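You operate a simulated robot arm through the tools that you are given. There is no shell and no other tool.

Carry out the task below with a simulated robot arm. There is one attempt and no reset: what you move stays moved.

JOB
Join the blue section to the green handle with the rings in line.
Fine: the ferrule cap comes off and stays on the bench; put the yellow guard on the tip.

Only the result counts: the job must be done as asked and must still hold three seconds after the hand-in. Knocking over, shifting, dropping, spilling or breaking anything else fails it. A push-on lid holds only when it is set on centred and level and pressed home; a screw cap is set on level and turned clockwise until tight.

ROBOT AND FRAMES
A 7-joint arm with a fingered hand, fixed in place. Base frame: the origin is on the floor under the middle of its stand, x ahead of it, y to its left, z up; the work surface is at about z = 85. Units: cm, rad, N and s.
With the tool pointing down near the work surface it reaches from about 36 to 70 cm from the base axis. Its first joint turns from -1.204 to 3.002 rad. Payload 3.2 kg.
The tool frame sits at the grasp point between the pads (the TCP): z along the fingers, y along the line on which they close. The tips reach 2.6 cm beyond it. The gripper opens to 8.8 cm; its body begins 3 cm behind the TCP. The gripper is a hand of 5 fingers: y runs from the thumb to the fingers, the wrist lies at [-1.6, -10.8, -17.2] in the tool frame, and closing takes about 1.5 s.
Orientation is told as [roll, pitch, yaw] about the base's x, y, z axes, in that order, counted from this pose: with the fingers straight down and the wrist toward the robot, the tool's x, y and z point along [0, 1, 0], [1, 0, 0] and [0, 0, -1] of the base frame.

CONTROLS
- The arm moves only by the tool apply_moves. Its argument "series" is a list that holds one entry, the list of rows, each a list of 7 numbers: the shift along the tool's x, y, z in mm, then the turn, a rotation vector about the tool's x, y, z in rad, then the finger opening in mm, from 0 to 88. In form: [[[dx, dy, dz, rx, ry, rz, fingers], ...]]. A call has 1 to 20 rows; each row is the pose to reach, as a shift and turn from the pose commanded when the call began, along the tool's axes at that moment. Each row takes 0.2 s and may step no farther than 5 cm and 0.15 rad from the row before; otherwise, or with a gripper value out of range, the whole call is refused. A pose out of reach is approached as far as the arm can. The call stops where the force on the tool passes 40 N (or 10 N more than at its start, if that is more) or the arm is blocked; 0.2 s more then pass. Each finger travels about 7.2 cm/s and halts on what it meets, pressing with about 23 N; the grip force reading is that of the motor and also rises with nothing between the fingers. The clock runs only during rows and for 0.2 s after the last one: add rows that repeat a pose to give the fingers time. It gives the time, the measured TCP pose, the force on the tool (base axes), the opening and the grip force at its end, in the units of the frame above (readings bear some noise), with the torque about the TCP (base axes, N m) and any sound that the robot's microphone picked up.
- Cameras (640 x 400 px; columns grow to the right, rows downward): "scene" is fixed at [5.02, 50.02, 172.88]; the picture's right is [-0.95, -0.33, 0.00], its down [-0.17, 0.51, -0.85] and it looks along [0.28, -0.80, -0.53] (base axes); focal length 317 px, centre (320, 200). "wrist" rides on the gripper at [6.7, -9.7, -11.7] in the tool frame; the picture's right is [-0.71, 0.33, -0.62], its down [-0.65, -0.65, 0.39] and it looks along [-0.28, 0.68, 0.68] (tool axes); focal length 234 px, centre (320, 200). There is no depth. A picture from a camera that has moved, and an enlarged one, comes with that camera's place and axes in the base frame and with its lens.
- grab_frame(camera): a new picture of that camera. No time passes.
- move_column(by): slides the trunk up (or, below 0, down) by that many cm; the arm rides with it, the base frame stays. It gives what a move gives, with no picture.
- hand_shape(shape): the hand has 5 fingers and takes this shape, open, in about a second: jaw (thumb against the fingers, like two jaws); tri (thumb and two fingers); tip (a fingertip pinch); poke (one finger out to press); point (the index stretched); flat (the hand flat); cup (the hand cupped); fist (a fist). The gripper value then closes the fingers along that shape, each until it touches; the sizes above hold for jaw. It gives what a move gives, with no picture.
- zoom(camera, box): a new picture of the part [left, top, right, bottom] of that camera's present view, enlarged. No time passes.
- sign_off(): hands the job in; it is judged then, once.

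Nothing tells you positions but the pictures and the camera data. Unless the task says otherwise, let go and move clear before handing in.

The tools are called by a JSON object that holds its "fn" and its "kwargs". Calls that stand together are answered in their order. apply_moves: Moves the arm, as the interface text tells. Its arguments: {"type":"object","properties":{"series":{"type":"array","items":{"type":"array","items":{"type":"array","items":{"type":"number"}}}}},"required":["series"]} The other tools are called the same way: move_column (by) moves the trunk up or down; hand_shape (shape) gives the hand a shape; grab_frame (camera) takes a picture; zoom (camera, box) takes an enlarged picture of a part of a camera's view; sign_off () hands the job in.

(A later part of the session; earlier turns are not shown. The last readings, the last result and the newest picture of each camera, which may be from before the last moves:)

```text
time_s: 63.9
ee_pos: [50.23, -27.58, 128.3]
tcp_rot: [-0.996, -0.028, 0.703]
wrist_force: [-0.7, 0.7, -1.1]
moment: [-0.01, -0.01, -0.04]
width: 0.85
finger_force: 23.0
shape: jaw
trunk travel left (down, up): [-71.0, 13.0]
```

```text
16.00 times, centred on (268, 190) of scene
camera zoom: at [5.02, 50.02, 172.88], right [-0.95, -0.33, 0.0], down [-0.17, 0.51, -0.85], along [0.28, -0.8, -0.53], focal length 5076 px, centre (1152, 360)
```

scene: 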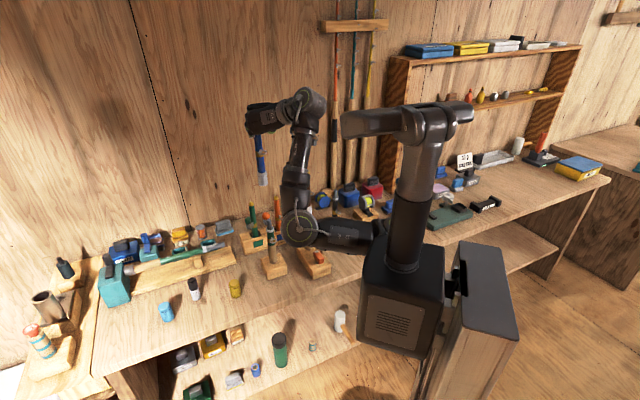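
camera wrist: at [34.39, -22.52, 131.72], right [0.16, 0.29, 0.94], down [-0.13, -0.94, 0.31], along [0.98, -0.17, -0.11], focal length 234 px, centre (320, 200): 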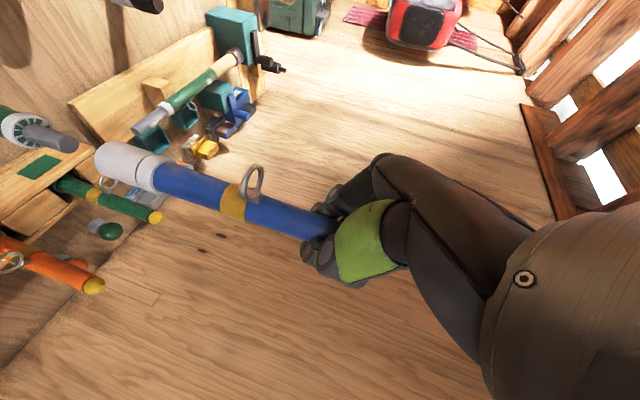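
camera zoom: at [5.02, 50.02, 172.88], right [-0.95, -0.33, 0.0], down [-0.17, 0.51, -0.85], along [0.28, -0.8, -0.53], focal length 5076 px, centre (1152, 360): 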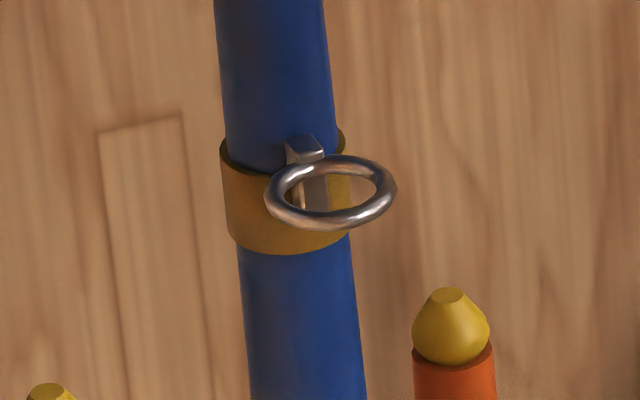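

Both views show the sleeve centred over the spigot within a millimetre, and the rings agree (0.84 cm offset each). I'll lower in small trunk steps, watching the force.

{"fn": "move_column", "kwargs": {"by": -1.2}}

{"fn": "zoom", "kwargs": {"camera": "scene", "box": [258, 208, 288, 232]}}

{"fn": "zoom", "kwargs": {"camera": "wrist", "box": [0, 90, 180, 200]}}

```text
time_s: 64.5
ee_pos: [50.22, -27.62, 127.07]
tcp_rot: [-0.998, -0.027, 0.704]
wrist_force: [0.3, -0.1, -0.5]
moment: [0.02, -0.02, 0.0]
width: 0.89
finger_force: 23.3
shape: jaw
trunk travel left (down, up): [-69.8, 14.2]
```

```text
16.00 times, centred on (273, 220) of scene
camera zoom: at [5.02, 50.02, 172.88], right [-0.95, -0.33, 0.0], down [-0.17, 0.51, -0.85], along [0.28, -0.8, -0.53], focal length 5076 px, centre (1072, -120)
```

zoom: 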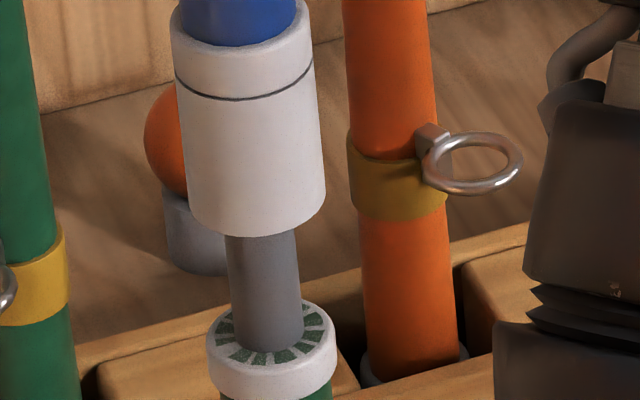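

```text
3.56 times, centred on (90, 145) of wrist
camera zoom: at [34.07, -23.52, 127.55], right [0.14, 0.3, 0.94], down [-0.07, -0.95, 0.32], along [0.99, -0.11, -0.11], focal length 833 px, centre (1138, 396)
```

zoom: 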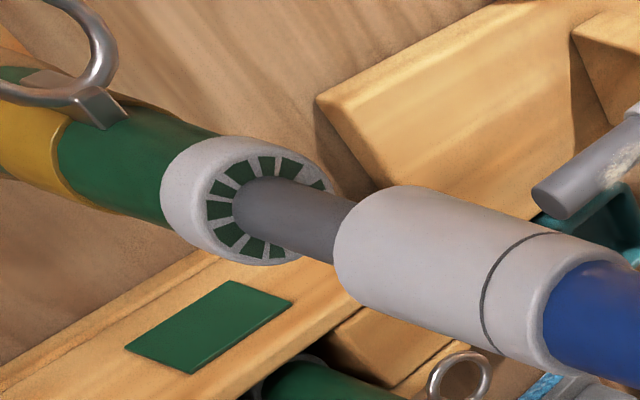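

No contact force so far; the spigot's top appears to be entering the sleeve. I'll continue down in small steps.

{"fn": "move_column", "kwargs": {"by": -1.0}}

{"fn": "zoom", "kwargs": {"camera": "scene", "box": [258, 208, 288, 232]}}

{"fn": "zoom", "kwargs": {"camera": "wrist", "box": [0, 90, 180, 200]}}

```text
time_s: 65.1
ee_pos: [49.86, -27.24, 126.47]
tcp_rot: [-1.007, -0.034, 0.705]
wrist_force: [-0.5, 1.4, 20.4]
moment: [0.09, -0.04, -0.03]
width: 0.93
finger_force: 23.0
shape: jaw
trunk travel left (down, up): [-68.8, 15.2]
```

```text
16.00 times, centred on (273, 220) of scene
camera zoom: at [5.02, 50.02, 172.88], right [-0.95, -0.33, 0.0], down [-0.17, 0.51, -0.85], along [0.28, -0.8, -0.53], focal length 5076 px, centre (1072, -120)
```

zoom: 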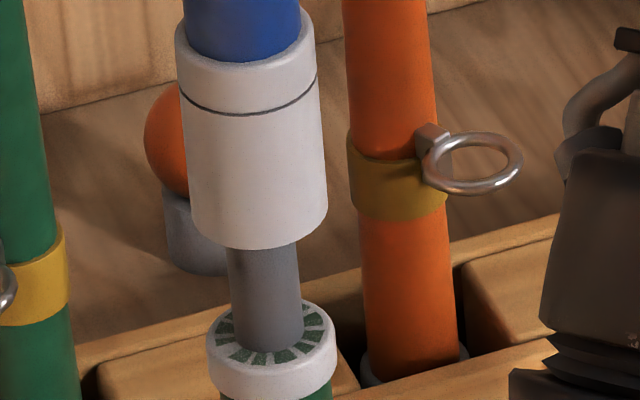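

```text
3.56 times, centred on (90, 145) of wrist
camera zoom: at [33.71, -23.29, 126.82], right [0.13, 0.31, 0.94], down [-0.07, -0.95, 0.32], along [0.99, -0.11, -0.1], focal length 833 px, centre (1138, 396)
```

zoom: 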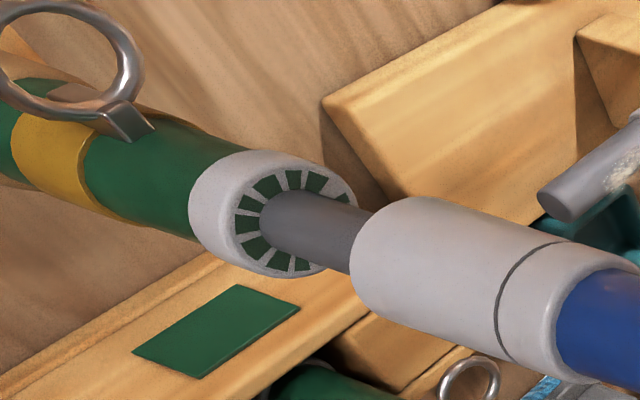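

The sleeve met resistance (20 N), so it is catching on the spigot's rim rather than sliding on. I'll back up slightly and re-measure the lateral alignment and the lean.

{"fn": "move_column", "kwargs": {"by": 1.4}}

{"fn": "zoom", "kwargs": {"camera": "scene", "box": [258, 205, 288, 229]}}

{"fn": "zoom", "kwargs": {"camera": "wrist", "box": [30, 110, 170, 190]}}

{"fn": "zoom", "kwargs": {"camera": "wrist", "box": [200, 150, 330, 260]}}

{"fn": "zoom", "kwargs": {"camera": "scene", "box": [255, 170, 285, 194]}}

```text
time_s: 65.7
ee_pos: [50.19, -27.58, 127.36]
tcp_rot: [-0.995, -0.03, 0.704]
wrist_force: [0.4, 1.7, -0.1]
moment: [-0.03, -0.01, -0.01]
width: 0.89
finger_force: 23.0
shape: jaw
trunk travel left (down, up): [-70.2, 13.8]
```

```text
16.00 times, centred on (273, 217) of scene
camera zoom: at [5.02, 50.02, 172.88], right [-0.95, -0.33, 0.0], down [-0.17, 0.51, -0.85], along [0.28, -0.8, -0.53], focal length 5076 px, centre (1072, -72)
```

zoom: 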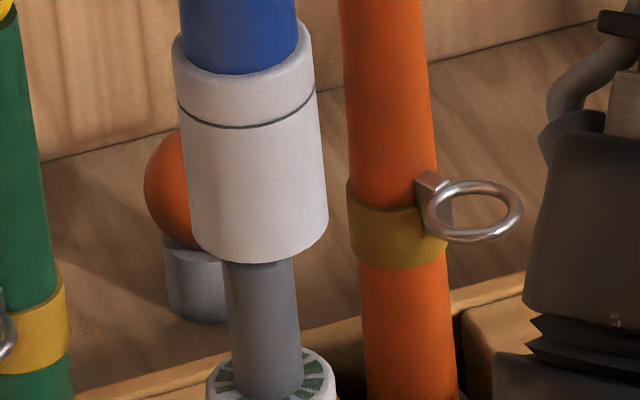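

```text
4.57 times, centred on (100, 150) of wrist
camera zoom: at [34.03, -23.5, 127.92], right [0.14, 0.3, 0.94], down [-0.07, -0.95, 0.31], along [0.99, -0.11, -0.12], focal length 1070 px, centre (1326, 429)
```

zoom: 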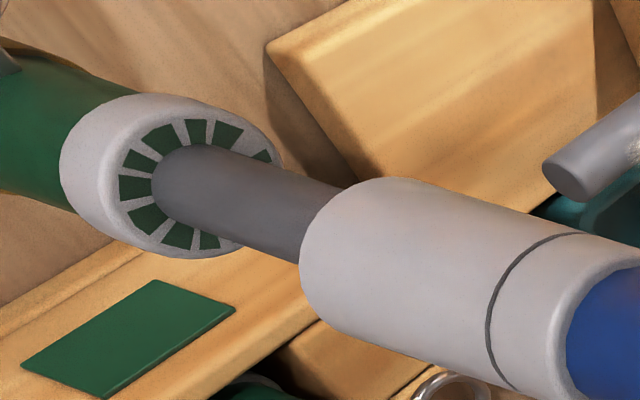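

```text
3.64 times, centred on (265, 205) of wrist
camera zoom: at [34.03, -23.5, 127.92], right [0.14, 0.3, 0.94], down [-0.07, -0.95, 0.31], along [0.99, -0.11, -0.12], focal length 852 px, centre (520, 182)
```

zoom: 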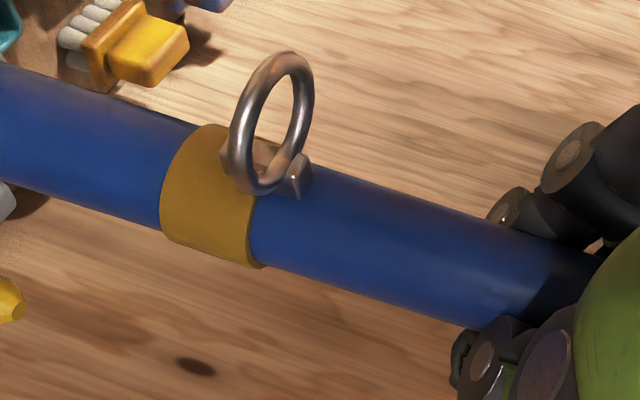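

```text
16.00 times, centred on (270, 182) of scene
camera zoom: at [5.02, 50.02, 172.88], right [-0.95, -0.33, 0.0], down [-0.17, 0.51, -0.85], along [0.28, -0.8, -0.53], focal length 5076 px, centre (1120, 488)
```

zoom: 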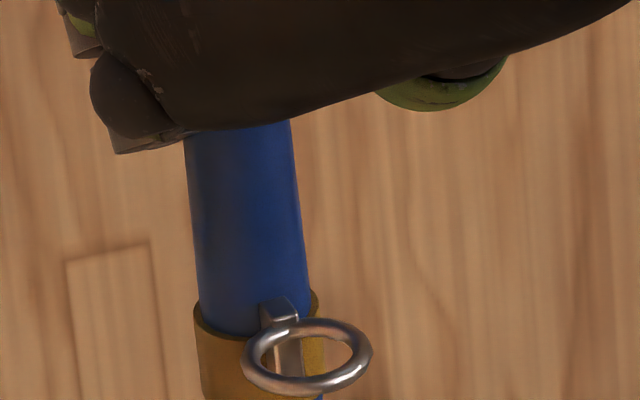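

The section tipped about 1° when it touched and its end is now ~2 mm off. I'll straighten it and re-centre by those amounts, then check again.

{"fn": "apply_moves", "kwargs": {"series": [[[-0.8, 0.1, 1.2, -0.0055, 0.0127, 0.0092, 0], [-0.8, 0.1, 1.2, -0.0055, 0.0127, 0.0092, 0], [-0.8, 0.1, 1.2, -0.0055, 0.0127, 0.0092, 0]]]}}

{"fn": "zoom", "kwargs": {"camera": "scene", "box": [262, 206, 282, 222]}}

{"fn": "zoom", "kwargs": {"camera": "wrist", "box": [30, 110, 170, 190]}}

{"fn": "zoom", "kwargs": {"camera": "wrist", "box": [200, 150, 330, 260]}}

```text
time_s: 66.5
ee_pos: [50.24, -27.69, 127.31]
tcp_rot: [-0.985, -0.04, 0.704]
wrist_force: [0.4, -0.6, -1.1]
moment: [-0.04, 0.01, 0.0]
width: 0.9
finger_force: 23.0
shape: jaw
trunk travel left (down, up): [-70.2, 13.8]
```

```text
16.00 times, centred on (272, 214) of scene
camera zoom: at [5.02, 50.02, 172.88], right [-0.95, -0.33, 0.0], down [-0.17, 0.51, -0.85], along [0.28, -0.8, -0.53], focal length 5076 px, centre (1088, -24)
```

zoom: 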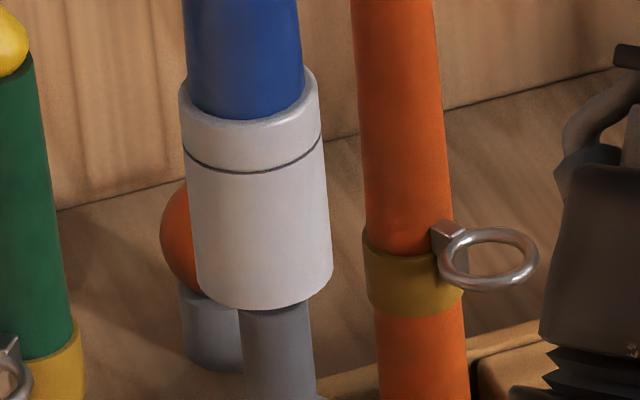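

```text
4.57 times, centred on (100, 150) of wrist
camera zoom: at [34.19, -23.66, 127.99], right [0.14, 0.29, 0.95], down [-0.07, -0.95, 0.3], along [0.99, -0.11, -0.12], focal length 1070 px, centre (1326, 429)
```

zoom: 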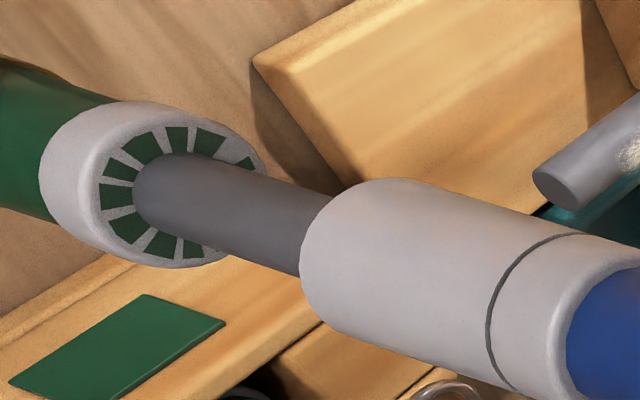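

```text
3.64 times, centred on (265, 205) of wrist
camera zoom: at [34.19, -23.66, 127.99], right [0.14, 0.29, 0.95], down [-0.07, -0.95, 0.3], along [0.99, -0.11, -0.12], focal length 852 px, centre (520, 182)
```

zoom: 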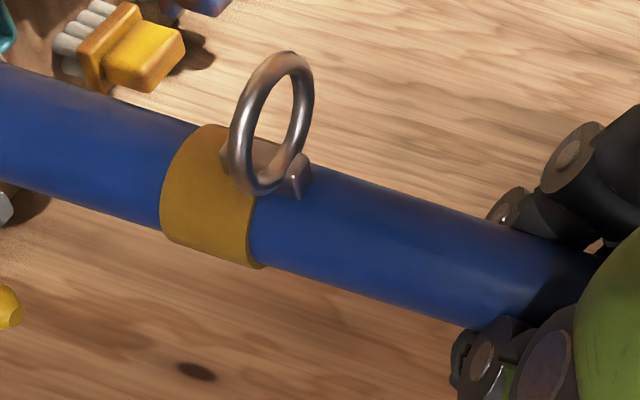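

The wrist view now shows the sleeve within 0.5 mm of the spigot axis. I'll check the scene direction with even higher zoom.

{"fn": "zoom", "kwargs": {"camera": "scene", "box": [265, 212, 275, 219]}}

{"fn": "zoom", "kwargs": {"camera": "scene", "box": [263, 206, 275, 214]}}

{"fn": "zoom", "kwargs": {"camera": "scene", "box": [265, 218, 277, 226]}}

```text
16.00 times, centred on (270, 216) of scene
camera zoom: at [5.02, 50.02, 172.88], right [-0.95, -0.33, 0.0], down [-0.17, 0.51, -0.85], along [0.28, -0.8, -0.53], focal length 5076 px, centre (1120, -48)
```

zoom: 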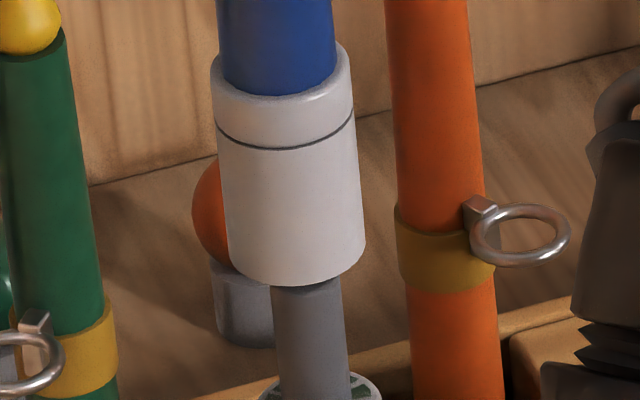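

```text
16.00 times, centred on (269, 210) of scene
camera zoom: at [5.02, 50.02, 172.88], right [-0.95, -0.33, 0.0], down [-0.17, 0.51, -0.85], along [0.28, -0.8, -0.53], focal length 5076 px, centre (1136, 40)
```

zoom: 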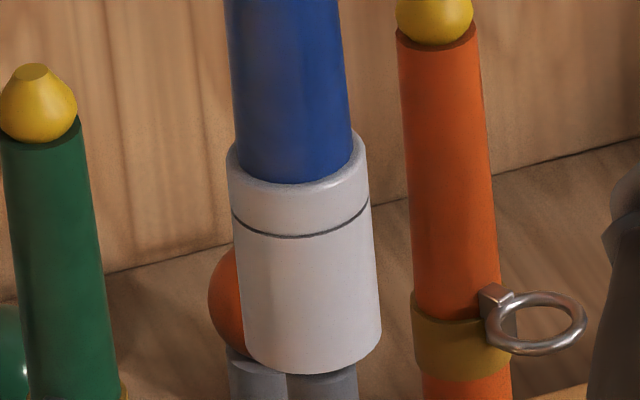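

```text
16.00 times, centred on (271, 222) of scene
camera zoom: at [5.02, 50.02, 172.88], right [-0.95, -0.33, 0.0], down [-0.17, 0.51, -0.85], along [0.28, -0.8, -0.53], focal length 5076 px, centre (1104, -152)
```

zoom: 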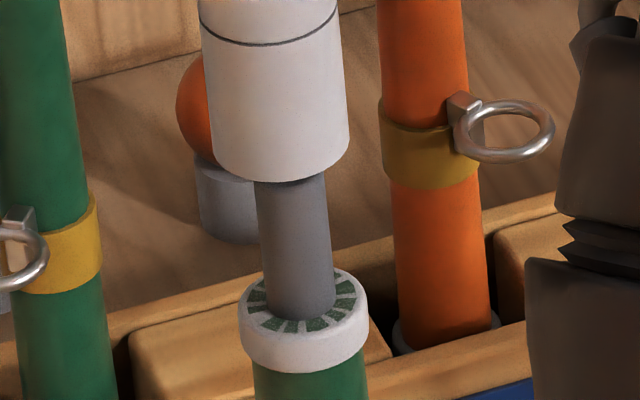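

The wrist view is good, but in the scene view the sleeve looks ~1 mm left with a slight lean. I'll measure the upper part of the section for a long-baseline estimate of that lean.

{"fn": "zoom", "kwargs": {"camera": "scene", "box": [258, 176, 278, 192]}}

{"fn": "zoom", "kwargs": {"camera": "scene", "box": [260, 192, 280, 208]}}

{"fn": "zoom", "kwargs": {"camera": "wrist", "box": [130, 130, 330, 255]}}

```text
16.00 times, centred on (268, 184) of scene
camera zoom: at [5.02, 50.02, 172.88], right [-0.95, -0.33, 0.0], down [-0.17, 0.51, -0.85], along [0.28, -0.8, -0.53], focal length 5076 px, centre (1152, 456)
```

zoom: 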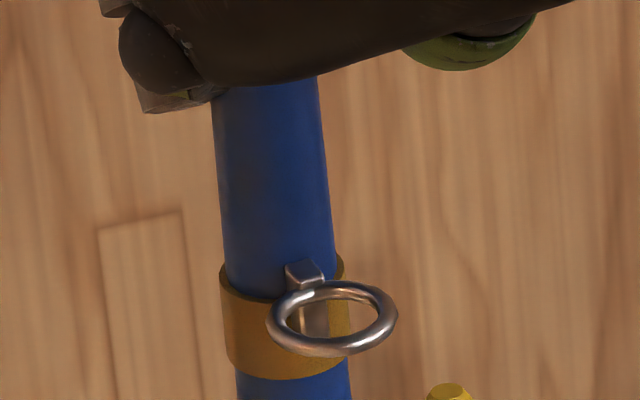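

```text
16.00 times, centred on (270, 200) of scene
camera zoom: at [5.02, 50.02, 172.88], right [-0.95, -0.33, 0.0], down [-0.17, 0.51, -0.85], along [0.28, -0.8, -0.53], focal length 5076 px, centre (1120, 200)
```

zoom: 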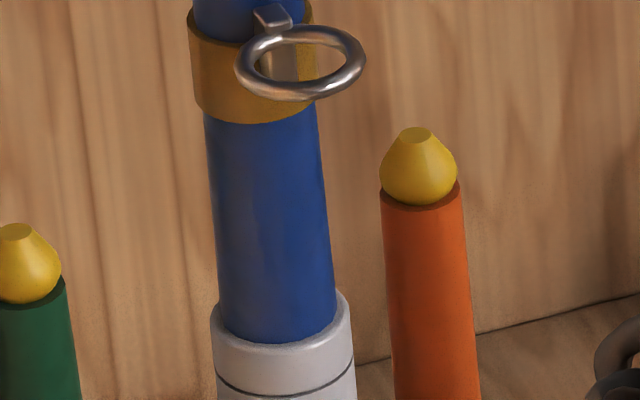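

```text
3.20 times, centred on (230, 192) of wrist
camera zoom: at [34.19, -23.66, 127.99], right [0.14, 0.29, 0.95], down [-0.07, -0.95, 0.3], along [0.99, -0.11, -0.12], focal length 749 px, centre (608, 224)
```

zoom: 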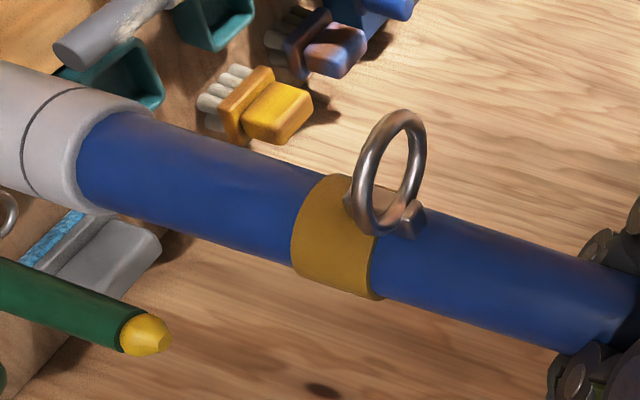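

Fitting the axis points: the section leans about 0.6–0.7° and its end is ~1.4 mm off. I'll apply that small rotation and shift, then verify.

{"fn": "apply_moves", "kwargs": {"series": [[[-0.8, 0.1, 1.2, 0.0036, 0.0139, -0.0044, 0], [-0.8, 0.1, 1.2, 0.0036, 0.0139, -0.0044, 0], [-0.8, 0.1, 1.2, 0.0036, 0.0139, -0.0044, 0]]]}}

{"fn": "zoom", "kwargs": {"camera": "scene", "box": [258, 176, 278, 192]}}

{"fn": "zoom", "kwargs": {"camera": "scene", "box": [265, 218, 277, 226]}}

{"fn": "zoom", "kwargs": {"camera": "wrist", "box": [30, 110, 170, 190]}}

{"fn": "zoom", "kwargs": {"camera": "wrist", "box": [130, 130, 330, 255]}}

```text
time_s: 67.3
ee_pos: [50.48, -27.69, 127.37]
tcp_rot: [-0.969, -0.033, 0.702]
wrist_force: [1.3, 0.0, -0.6]
moment: [0.04, 0.03, 0.03]
width: 0.92
finger_force: 22.5
shape: jaw
trunk travel left (down, up): [-70.2, 13.8]
```

```text
16.00 times, centred on (268, 184) of scene
camera zoom: at [5.02, 50.02, 172.88], right [-0.95, -0.33, 0.0], down [-0.17, 0.51, -0.85], along [0.28, -0.8, -0.53], focal length 5076 px, centre (1152, 456)
```

zoom: 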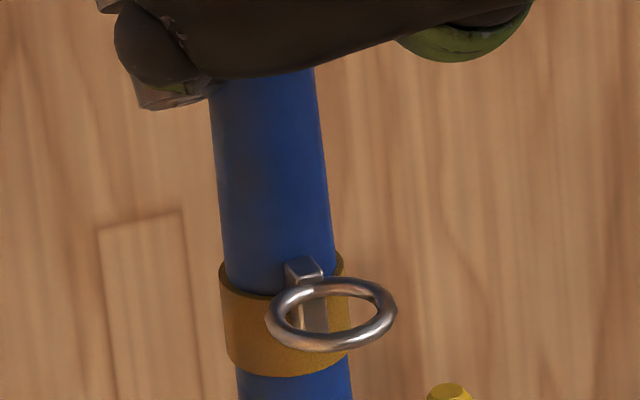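

```text
16.00 times, centred on (271, 222) of scene
camera zoom: at [5.02, 50.02, 172.88], right [-0.95, -0.33, 0.0], down [-0.17, 0.51, -0.85], along [0.28, -0.8, -0.53], focal length 5076 px, centre (1104, -152)
```

zoom: 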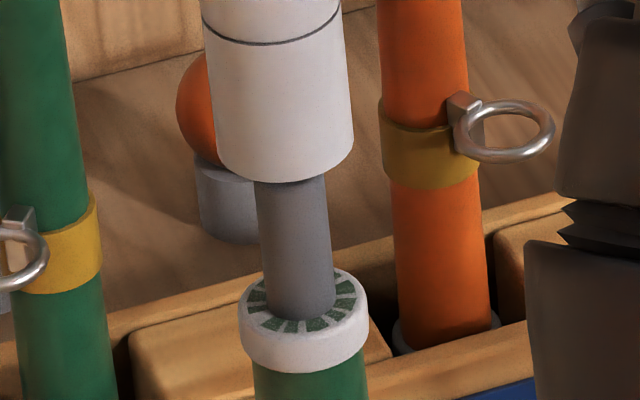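

```text
4.57 times, centred on (100, 150) of wrist
camera zoom: at [34.3, -23.74, 128.26], right [0.15, 0.28, 0.95], down [-0.06, -0.95, 0.29], along [0.99, -0.1, -0.13], focal length 1070 px, centre (1326, 429)
```

zoom: 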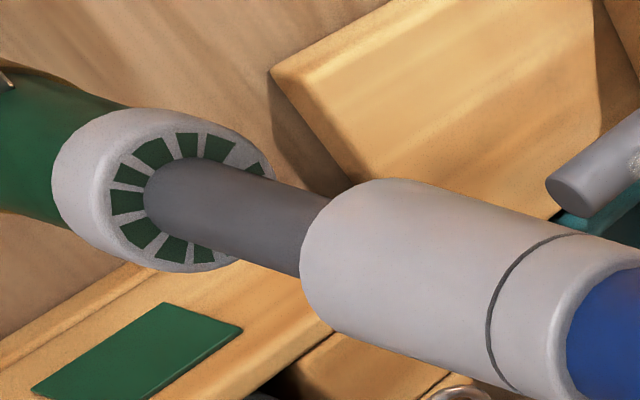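

```text
3.20 times, centred on (230, 192) of wrist
camera zoom: at [34.3, -23.74, 128.26], right [0.15, 0.28, 0.95], down [-0.06, -0.95, 0.29], along [0.99, -0.1, -0.13], focal length 749 px, centre (608, 224)
```

zoom: 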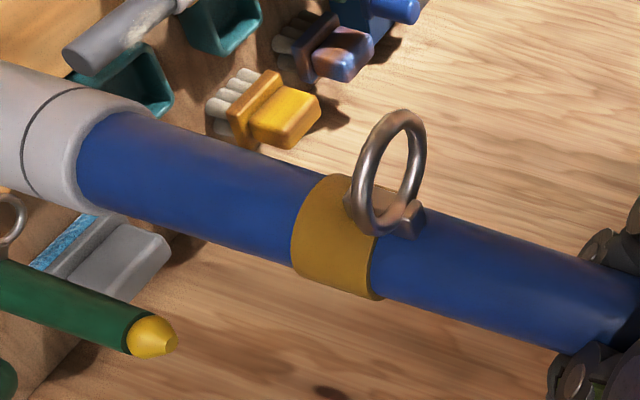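

Aligned within ~0.4 mm in both views and nearly plumb; the section ring is ~2° ahead, so I'll turn it back by that. Then I'll lower in fine steps.

{"fn": "apply_moves", "kwargs": {"series": [[[0, 0, 0, 0.0288, -0.0012, 0.0198, 0], [0, 0, 0, 0.0288, -0.0012, 0.0198, 0]]]}}

{"fn": "move_column", "kwargs": {"by": -0.7}}

{"fn": "move_column", "kwargs": {"by": -0.25}}

{"fn": "zoom", "kwargs": {"camera": "scene", "box": [265, 218, 277, 226]}}

```text
time_s: 67.9
ee_pos: [50.42, -27.8, 127.43]
tcp_rot: [-0.969, -0.034, 0.668]
wrist_force: [0.2, 1.0, -1.3]
moment: [0.01, 0.0, 0.0]
width: 0.88
finger_force: 23.5
shape: jaw
trunk travel left (down, up): [-70.2, 13.8]
```

```text
time_s: 68.5
ee_pos: [50.42, -27.69, 126.81]
tcp_rot: [-0.972, -0.033, 0.667]
wrist_force: [0.1, -0.5, -1.0]
moment: [-0.02, 0.01, -0.02]
width: 0.9
finger_force: 22.8
shape: jaw
trunk travel left (down, up): [-69.5, 14.5]
```

```text
time_s: 69.0
ee_pos: [50.33, -27.78, 126.6]
tcp_rot: [-0.969, -0.032, 0.669]
wrist_force: [0.3, 0.3, -1.3]
moment: [-0.01, -0.02, 0.02]
width: 0.91
finger_force: 22.7
shape: jaw
trunk travel left (down, up): [-69.2, 14.7]
```

```text
16.00 times, centred on (271, 222) of scene
camera zoom: at [5.02, 50.02, 172.88], right [-0.95, -0.33, 0.0], down [-0.17, 0.51, -0.85], along [0.28, -0.8, -0.53], focal length 5076 px, centre (1104, -152)
```

zoom: 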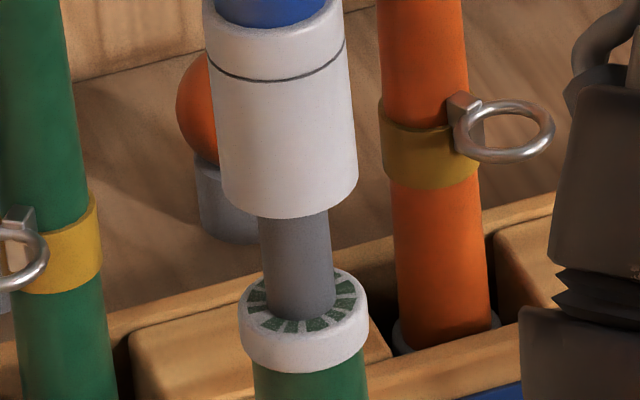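

No force now, and the sleeve is already slightly lower than where it caught before. I'll continue in small steps.

{"fn": "move_column", "kwargs": {"by": -0.4}}

{"fn": "move_column", "kwargs": {"by": -0.3}}

{"fn": "zoom", "kwargs": {"camera": "scene", "box": [265, 218, 277, 226]}}

{"fn": "zoom", "kwargs": {"camera": "wrist", "box": [30, 110, 170, 190]}}

```text
time_s: 69.5
ee_pos: [50.4, -27.77, 126.14]
tcp_rot: [-0.97, -0.033, 0.67]
wrist_force: [0.2, -0.2, -0.3]
moment: [-0.01, 0.02, -0.01]
width: 0.9
finger_force: 22.6
shape: jaw
trunk travel left (down, up): [-68.8, 15.1]
```

```text
time_s: 70.0
ee_pos: [50.42, -27.75, 125.8]
tcp_rot: [-0.971, -0.032, 0.667]
wrist_force: [-0.2, -0.8, -0.9]
moment: [0.01, 0.0, -0.03]
width: 0.91
finger_force: 23.2
shape: jaw
trunk travel left (down, up): [-68.6, 15.4]
```

```text
16.00 times, centred on (271, 222) of scene
camera zoom: at [5.02, 50.02, 172.88], right [-0.95, -0.33, 0.0], down [-0.17, 0.51, -0.85], along [0.28, -0.8, -0.53], focal length 5076 px, centre (1104, -152)
```

zoom: 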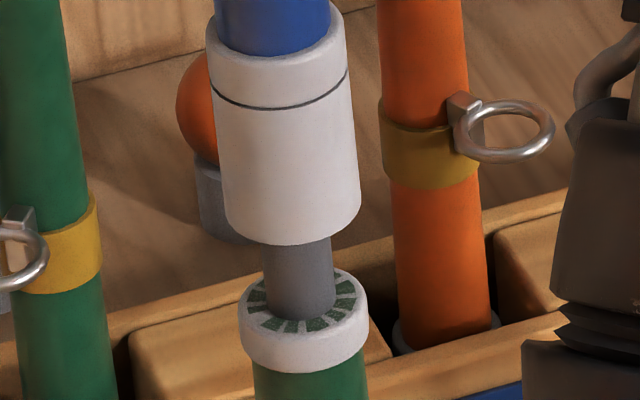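

```text
4.57 times, centred on (100, 150) of wrist
camera zoom: at [34.42, -23.2, 126.62], right [0.16, 0.28, 0.95], down [-0.1, -0.95, 0.29], along [0.98, -0.14, -0.13], focal length 1070 px, centre (1326, 429)
```

zoom: 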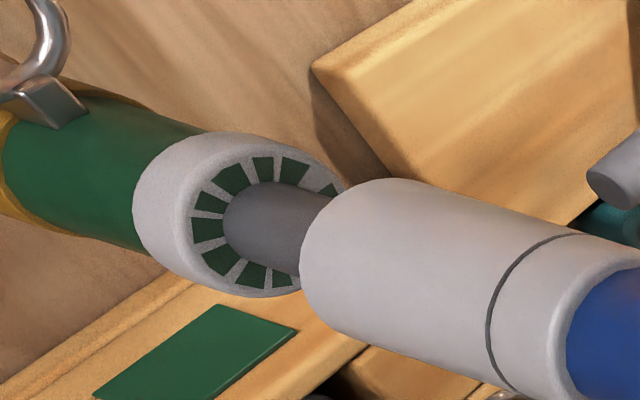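

The sleeve is sliding over the spigot with no force, about 1 cm engaged. I'll continue down toward the collar.

{"fn": "move_column", "kwargs": {"by": -0.6}}

{"fn": "move_column", "kwargs": {"by": -0.6}}

{"fn": "zoom", "kwargs": {"camera": "scene", "box": [265, 218, 277, 226]}}

{"fn": "zoom", "kwargs": {"camera": "wrist", "box": [30, 110, 170, 190]}}

```text
time_s: 70.6
ee_pos: [50.46, -27.67, 125.11]
tcp_rot: [-0.971, -0.033, 0.667]
wrist_force: [-0.7, -0.7, -0.4]
moment: [0.02, 0.03, 0.02]
width: 0.9
finger_force: 22.9
shape: jaw
trunk travel left (down, up): [-68.0, 16.0]
```

```text
time_s: 71.1
ee_pos: [50.42, -27.8, 124.56]
tcp_rot: [-0.97, -0.032, 0.669]
wrist_force: [1.3, 0.2, -0.7]
moment: [0.03, -0.02, 0.0]
width: 0.91
finger_force: 22.9
shape: jaw
trunk travel left (down, up): [-67.4, 16.6]
```

```text
16.00 times, centred on (271, 222) of scene
camera zoom: at [5.02, 50.02, 172.88], right [-0.95, -0.33, 0.0], down [-0.17, 0.51, -0.85], along [0.28, -0.8, -0.53], focal length 5076 px, centre (1104, -152)
```

zoom: 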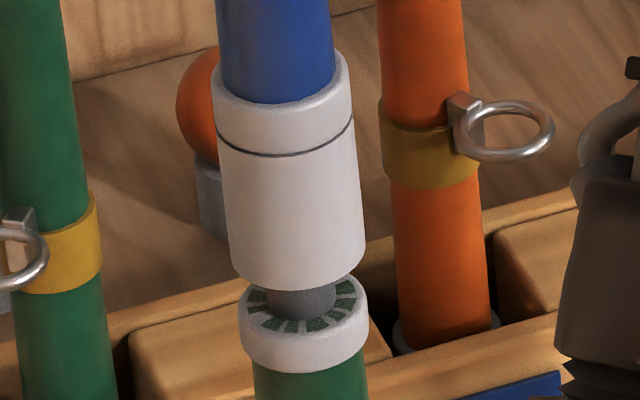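

```text
4.57 times, centred on (100, 150) of wrist
camera zoom: at [34.41, -23.19, 125.42], right [0.16, 0.28, 0.95], down [-0.1, -0.95, 0.29], along [0.98, -0.14, -0.13], focal length 1070 px, centre (1326, 429)
```

zoom: 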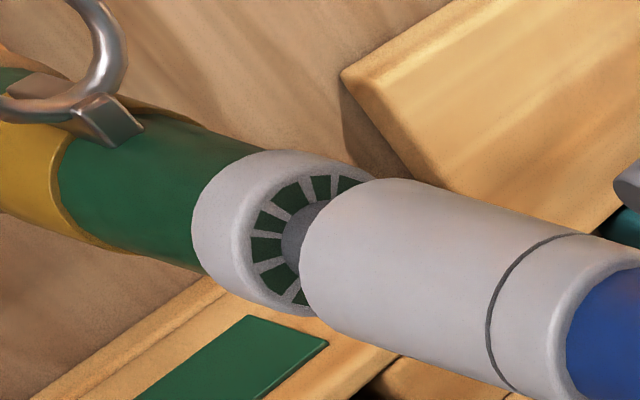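

The sleeve is nearly down, about 1.2 cm from the collar. Before seating I'll verify the two rings' alignment.

{"fn": "zoom", "kwargs": {"camera": "scene", "box": [258, 186, 278, 202]}}

{"fn": "zoom", "kwargs": {"camera": "scene", "box": [264, 232, 284, 248]}}

{"fn": "zoom", "kwargs": {"camera": "wrist", "box": [0, 60, 330, 260]}}

```text
16.00 times, centred on (268, 194) of scene
camera zoom: at [5.02, 50.02, 172.88], right [-0.95, -0.33, 0.0], down [-0.17, 0.51, -0.85], along [0.28, -0.8, -0.53], focal length 5076 px, centre (1152, 296)
```

zoom: 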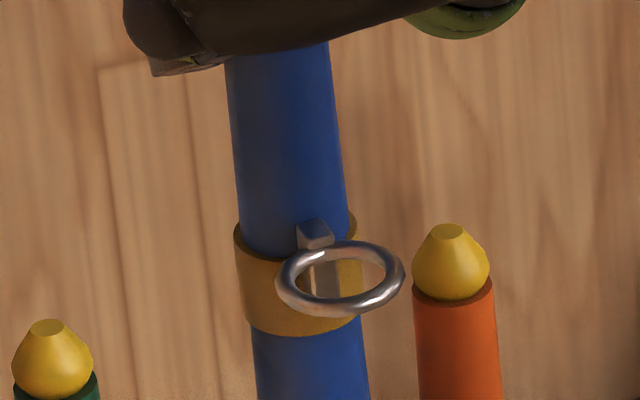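

```text
16.00 times, centred on (274, 240) of scene
camera zoom: at [5.02, 50.02, 172.88], right [-0.95, -0.33, 0.0], down [-0.17, 0.51, -0.85], along [0.28, -0.8, -0.53], focal length 5076 px, centre (1056, -440)
```

zoom: 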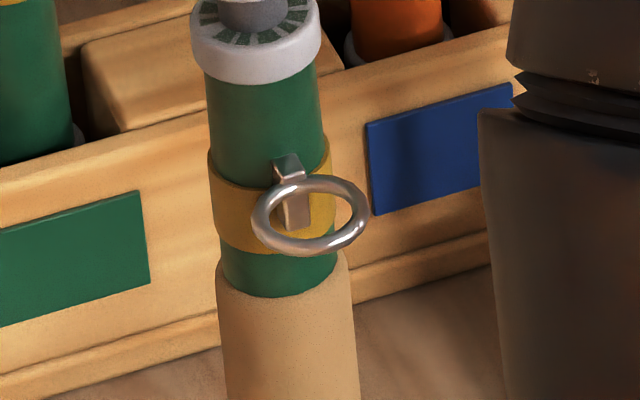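

```text
1.94 times, centred on (165, 160) of wrist
camera zoom: at [34.41, -23.19, 125.42], right [0.16, 0.28, 0.95], down [-0.1, -0.95, 0.29], along [0.98, -0.14, -0.13], focal length 454 px, centre (621, 278)
```

zoom: 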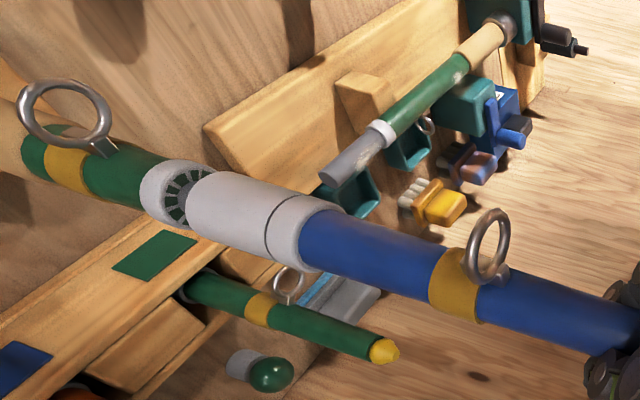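

The rings agree within about 1.5° (16.5° vs 18°). I'll continue down to the collar.

{"fn": "move_column", "kwargs": {"by": -0.6}}

{"fn": "move_column", "kwargs": {"by": -0.4}}

{"fn": "zoom", "kwargs": {"camera": "scene", "box": [265, 222, 277, 230]}}

{"fn": "zoom", "kwargs": {"camera": "wrist", "box": [30, 110, 170, 190]}}

```text
time_s: 71.7
ee_pos: [50.44, -27.8, 124.08]
tcp_rot: [-0.97, -0.032, 0.669]
wrist_force: [0.0, 0.2, -1.2]
moment: [0.02, 0.05, -0.02]
width: 0.89
finger_force: 22.6
shape: jaw
trunk travel left (down, up): [-66.8, 17.2]
```

```text
time_s: 72.2
ee_pos: [50.3, -27.82, 123.61]
tcp_rot: [-0.97, -0.034, 0.669]
wrist_force: [0.5, 0.6, -1.3]
moment: [-0.01, 0.0, 0.05]
width: 0.89
finger_force: 22.7
shape: jaw
trunk travel left (down, up): [-66.4, 17.6]
```

```text
16.00 times, centred on (271, 226) of scene
camera zoom: at [5.02, 50.02, 172.88], right [-0.95, -0.33, 0.0], down [-0.17, 0.51, -0.85], along [0.28, -0.8, -0.53], focal length 5076 px, centre (1104, -216)
```

zoom: 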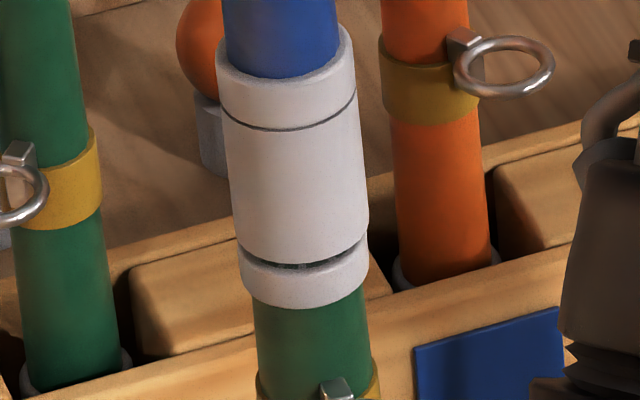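

```text
4.57 times, centred on (100, 150) of wrist
camera zoom: at [34.41, -23.19, 124.42], right [0.16, 0.28, 0.95], down [-0.1, -0.95, 0.29], along [0.98, -0.14, -0.13], focal length 1070 px, centre (1326, 429)
```

zoom: 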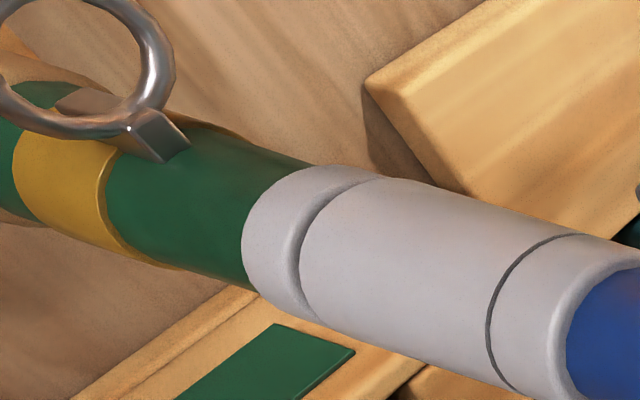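

A gap of about 2–3 mm remains. I'll lower the last bit and press.

{"fn": "move_column", "kwargs": {"by": -0.25}}

{"fn": "move_column", "kwargs": {"by": -0.3}}

{"fn": "zoom", "kwargs": {"camera": "scene", "box": [265, 222, 277, 230]}}

{"fn": "zoom", "kwargs": {"camera": "wrist", "box": [30, 110, 170, 190]}}

```text
time_s: 72.7
ee_pos: [50.3, -27.74, 123.34]
tcp_rot: [-0.971, -0.034, 0.668]
wrist_force: [0.1, -0.6, -0.5]
moment: [0.0, 0.02, 0.02]
width: 0.9
finger_force: 22.7
shape: jaw
trunk travel left (down, up): [-66.1, 17.9]
```

```text
time_s: 73.2
ee_pos: [50.46, -27.69, 123.11]
tcp_rot: [-0.973, -0.037, 0.669]
wrist_force: [0.9, 0.4, 3.9]
moment: [0.02, -0.06, 0.03]
width: 0.88
finger_force: 23.1
shape: jaw
trunk travel left (down, up): [-65.8, 18.2]
```

```text
16.00 times, centred on (271, 226) of scene
camera zoom: at [5.02, 50.02, 172.88], right [-0.95, -0.33, 0.0], down [-0.17, 0.51, -0.85], along [0.28, -0.8, -0.53], focal length 5076 px, centre (1104, -216)
```

zoom: 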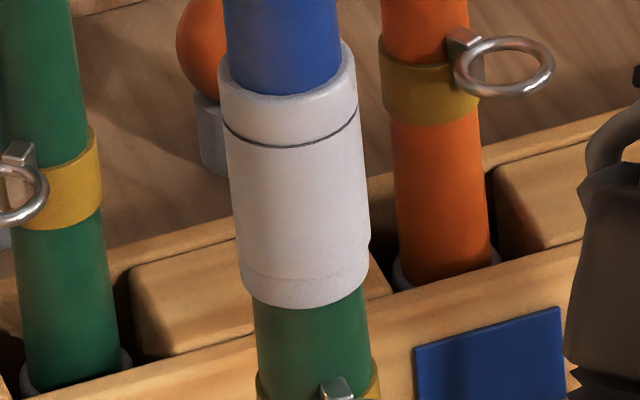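

```text
4.57 times, centred on (100, 150) of wrist
camera zoom: at [34.34, -23.16, 123.93], right [0.16, 0.28, 0.95], down [-0.1, -0.95, 0.29], along [0.98, -0.14, -0.13], focal length 1070 px, centre (1326, 429)
```

zoom: 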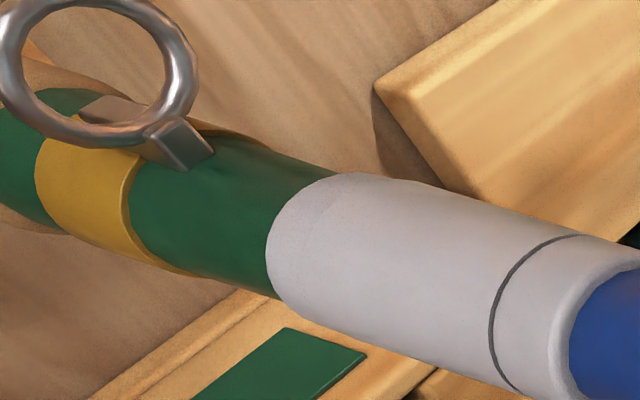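

The sleeve is flush with the collar and the force rose to about 4 N. I'll press a little more to seat it home, then check.

{"fn": "move_column", "kwargs": {"by": -0.4}}

{"fn": "move_column", "kwargs": {"by": -0.3}}

{"fn": "zoom", "kwargs": {"camera": "scene", "box": [265, 222, 277, 230]}}

{"fn": "zoom", "kwargs": {"camera": "scene", "box": [258, 186, 278, 202]}}

{"fn": "grab_frame", "kwargs": {"camera": "wrist"}}

```text
time_s: 73.8
ee_pos: [50.12, -27.64, 122.99]
tcp_rot: [-0.977, -0.038, 0.67]
wrist_force: [2.0, -0.5, 19.6]
moment: [0.1, -0.03, -0.03]
width: 0.93
finger_force: 23.1
shape: jaw
trunk travel left (down, up): [-65.4, 18.6]
```

```text
time_s: 74.3
ee_pos: [50.11, -27.67, 122.38]
tcp_rot: [-0.97, -0.034, 0.668]
wrist_force: [1.6, -0.4, 10.9]
moment: [0.12, -0.02, 0.02]
width: 0.91
finger_force: 23.4
shape: jaw
trunk travel left (down, up): [-65.1, 18.9]
```

```text
16.00 times, centred on (271, 226) of scene
camera zoom: at [5.02, 50.02, 172.88], right [-0.95, -0.33, 0.0], down [-0.17, 0.51, -0.85], along [0.28, -0.8, -0.53], focal length 5076 px, centre (1104, -216)
```

zoom: 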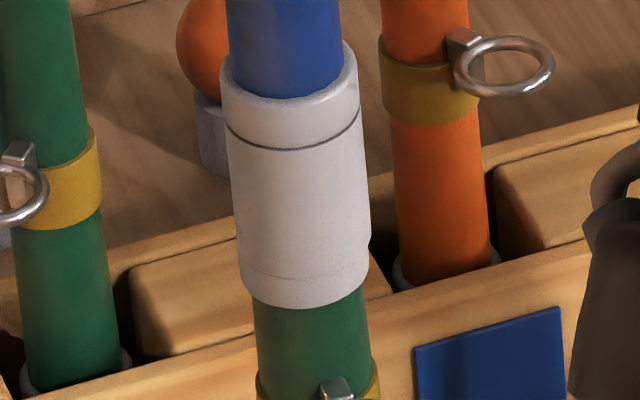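

```text
16.00 times, centred on (268, 194) of scene
camera zoom: at [5.02, 50.02, 172.88], right [-0.95, -0.33, 0.0], down [-0.17, 0.51, -0.85], along [0.28, -0.8, -0.53], focal length 5076 px, centre (1152, 296)
```

zoom: 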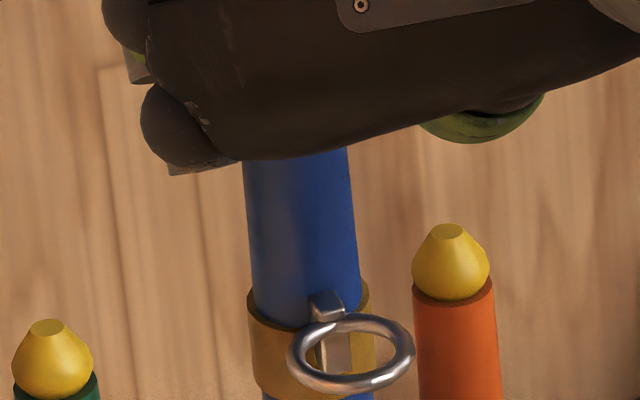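

```text
taken
camera wrist: at [34.26, -23.1, 123.21], right [0.16, 0.28, 0.95], down [-0.1, -0.95, 0.29], along [0.98, -0.14, -0.13], focal length 234 px, centre (320, 200)
```

wrist: 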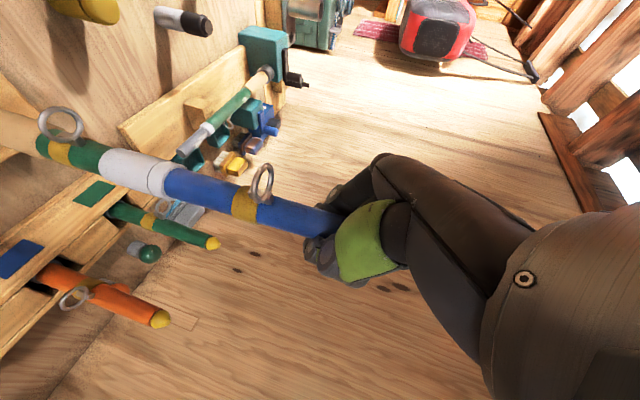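

The joint is seated flush (about 20 N applied before the grip slid), with the rings within 2°. I'll open the hand slowly and check that the section stays put.

{"fn": "apply_moves", "kwargs": {"series": [[[0, 0, 0, 0, 0, 0, 8], [0, 0, 0, 0, 0, 0, 14], [0, 0, 0, 0, 0, 0, 20], [0, 0, 0, 0, 0, 0, 27], [0, 0, 0, 0, 0, 0, 34], [0, 0, 0, 0, 0, 0, 41], [0, 0, 0, 0, 0, 0, 48], [0, 0, 0, 0, 0, 0, 48]]]}}

{"fn": "grab_frame", "kwargs": {"camera": "wrist"}}

{"fn": "zoom", "kwargs": {"camera": "scene", "box": [240, 160, 310, 260]}}

```text
time_s: 76.1
ee_pos: [50.48, -27.84, 122.32]
tcp_rot: [-0.97, -0.035, 0.669]
wrist_force: [0.5, 0.2, 1.1]
moment: [-0.02, -0.02, 0.0]
width: 4.77
finger_force: 0.0
shape: jaw
trunk travel left (down, up): [-65.1, 18.9]
```

```text
taken
camera wrist: at [34.41, -23.19, 123.18], right [0.16, 0.28, 0.95], down [-0.1, -0.95, 0.29], along [0.98, -0.14, -0.13], focal length 234 px, centre (320, 200)
```

wrist: 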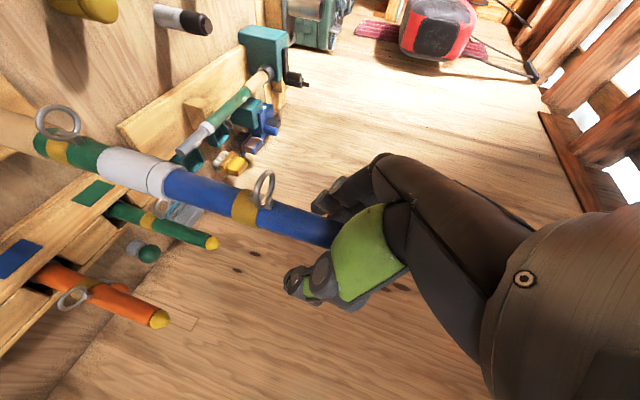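

```text
4.00 times, centred on (275, 210) of scene
camera zoom: at [5.02, 50.02, 172.88], right [-0.95, -0.33, 0.0], down [-0.17, 0.51, -0.85], along [0.28, -0.8, -0.53], focal length 1269 px, centre (500, 160)
```

zoom: 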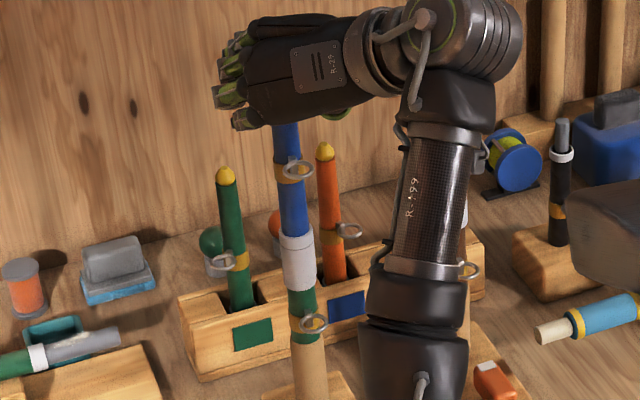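

The section stands on the handle by itself. I'll lift the open hand straight up off the tip with the trunk.

{"fn": "move_column", "kwargs": {"by": 6}}

{"fn": "move_column", "kwargs": {"by": 7}}

{"fn": "grab_frame", "kwargs": {"camera": "wrist"}}

{"fn": "zoom", "kwargs": {"camera": "scene", "box": [240, 150, 310, 260]}}

```text
time_s: 77.1
ee_pos: [50.44, -27.77, 128.34]
tcp_rot: [-0.97, -0.033, 0.669]
wrist_force: [-0.3, 0.6, -0.1]
moment: [0.02, 0.04, -0.02]
width: 4.74
finger_force: 0.2
shape: jaw
trunk travel left (down, up): [-71.1, 12.9]
```

```text
time_s: 78.2
ee_pos: [50.47, -27.73, 135.34]
tcp_rot: [-0.972, -0.034, 0.669]
wrist_force: [0.0, 0.0, 0.6]
moment: [-0.01, 0.02, -0.03]
width: 4.77
finger_force: 0.2
shape: jaw
trunk travel left (down, up): [-78.1, 5.9]
```

```text
taken
camera wrist: at [34.43, -23.2, 136.17], right [0.16, 0.28, 0.95], down [-0.1, -0.95, 0.29], along [0.98, -0.14, -0.13], focal length 234 px, centre (320, 200)
```

wrist: 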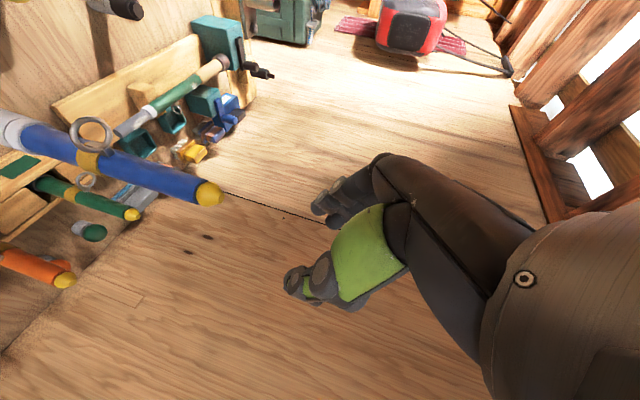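

```text
3.64 times, centred on (275, 205) of scene
camera zoom: at [5.02, 50.02, 172.88], right [-0.95, -0.33, 0.0], down [-0.17, 0.51, -0.85], along [0.28, -0.8, -0.53], focal length 1154 px, centre (484, 182)
```

zoom: 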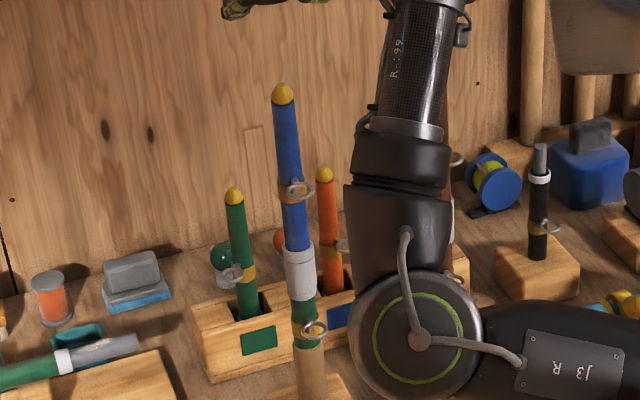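

The blue section stands joined on the green handle. I'll check the ring alignment and the joint closely now that nothing hides them.

{"fn": "zoom", "kwargs": {"camera": "scene", "box": [258, 196, 288, 220]}}

{"fn": "zoom", "kwargs": {"camera": "scene", "box": [262, 226, 286, 246]}}

{"fn": "zoom", "kwargs": {"camera": "scene", "box": [262, 168, 286, 188]}}

{"fn": "zoom", "kwargs": {"camera": "wrist", "box": [0, 90, 240, 230]}}

```text
16.00 times, centred on (273, 208) of scene
camera zoom: at [5.02, 50.02, 172.88], right [-0.95, -0.33, 0.0], down [-0.17, 0.51, -0.85], along [0.28, -0.8, -0.53], focal length 5076 px, centre (1072, 72)
```

zoom: 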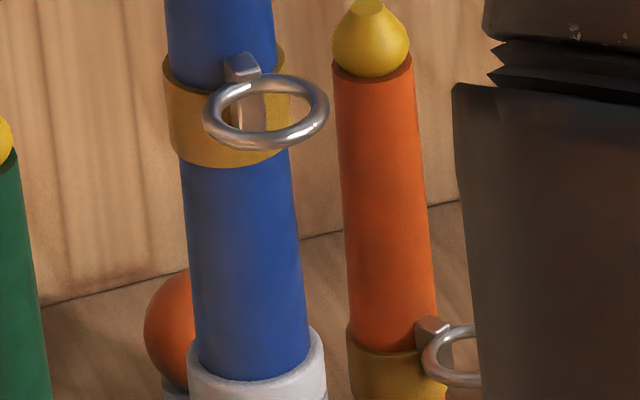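

```text
16.00 times, centred on (274, 236) of scene
camera zoom: at [5.02, 50.02, 172.88], right [-0.95, -0.33, 0.0], down [-0.17, 0.51, -0.85], along [0.28, -0.8, -0.53], focal length 5076 px, centre (1056, -376)
```

zoom: 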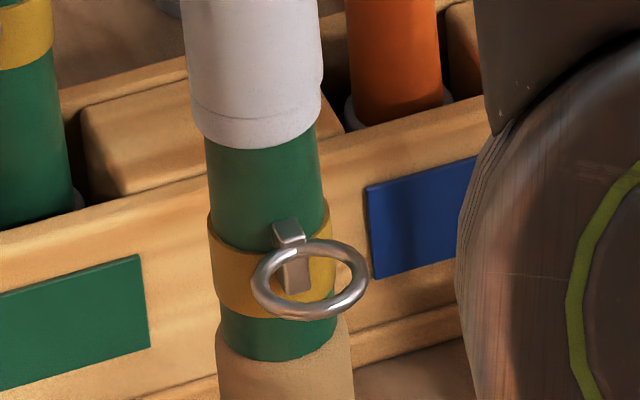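

```text
16.00 times, centred on (274, 178) of scene
camera zoom: at [5.02, 50.02, 172.88], right [-0.95, -0.33, 0.0], down [-0.17, 0.51, -0.85], along [0.28, -0.8, -0.53], focal length 5076 px, centre (1056, 552)
```

zoom: 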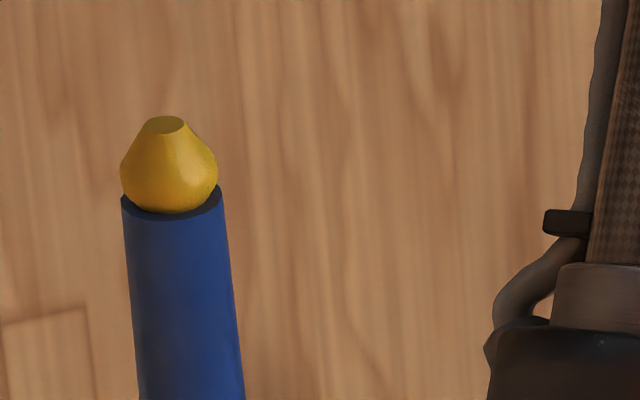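

```text
2.67 times, centred on (120, 160) of wrist
camera zoom: at [34.43, -23.2, 136.17], right [0.16, 0.28, 0.95], down [-0.1, -0.95, 0.29], along [0.98, -0.14, -0.13], focal length 624 px, centre (853, 307)
```

zoom: 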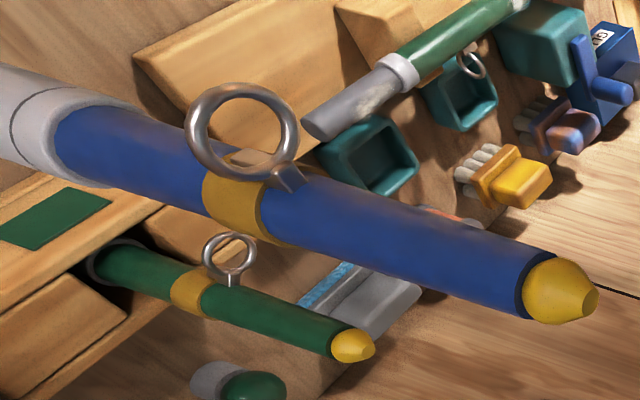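

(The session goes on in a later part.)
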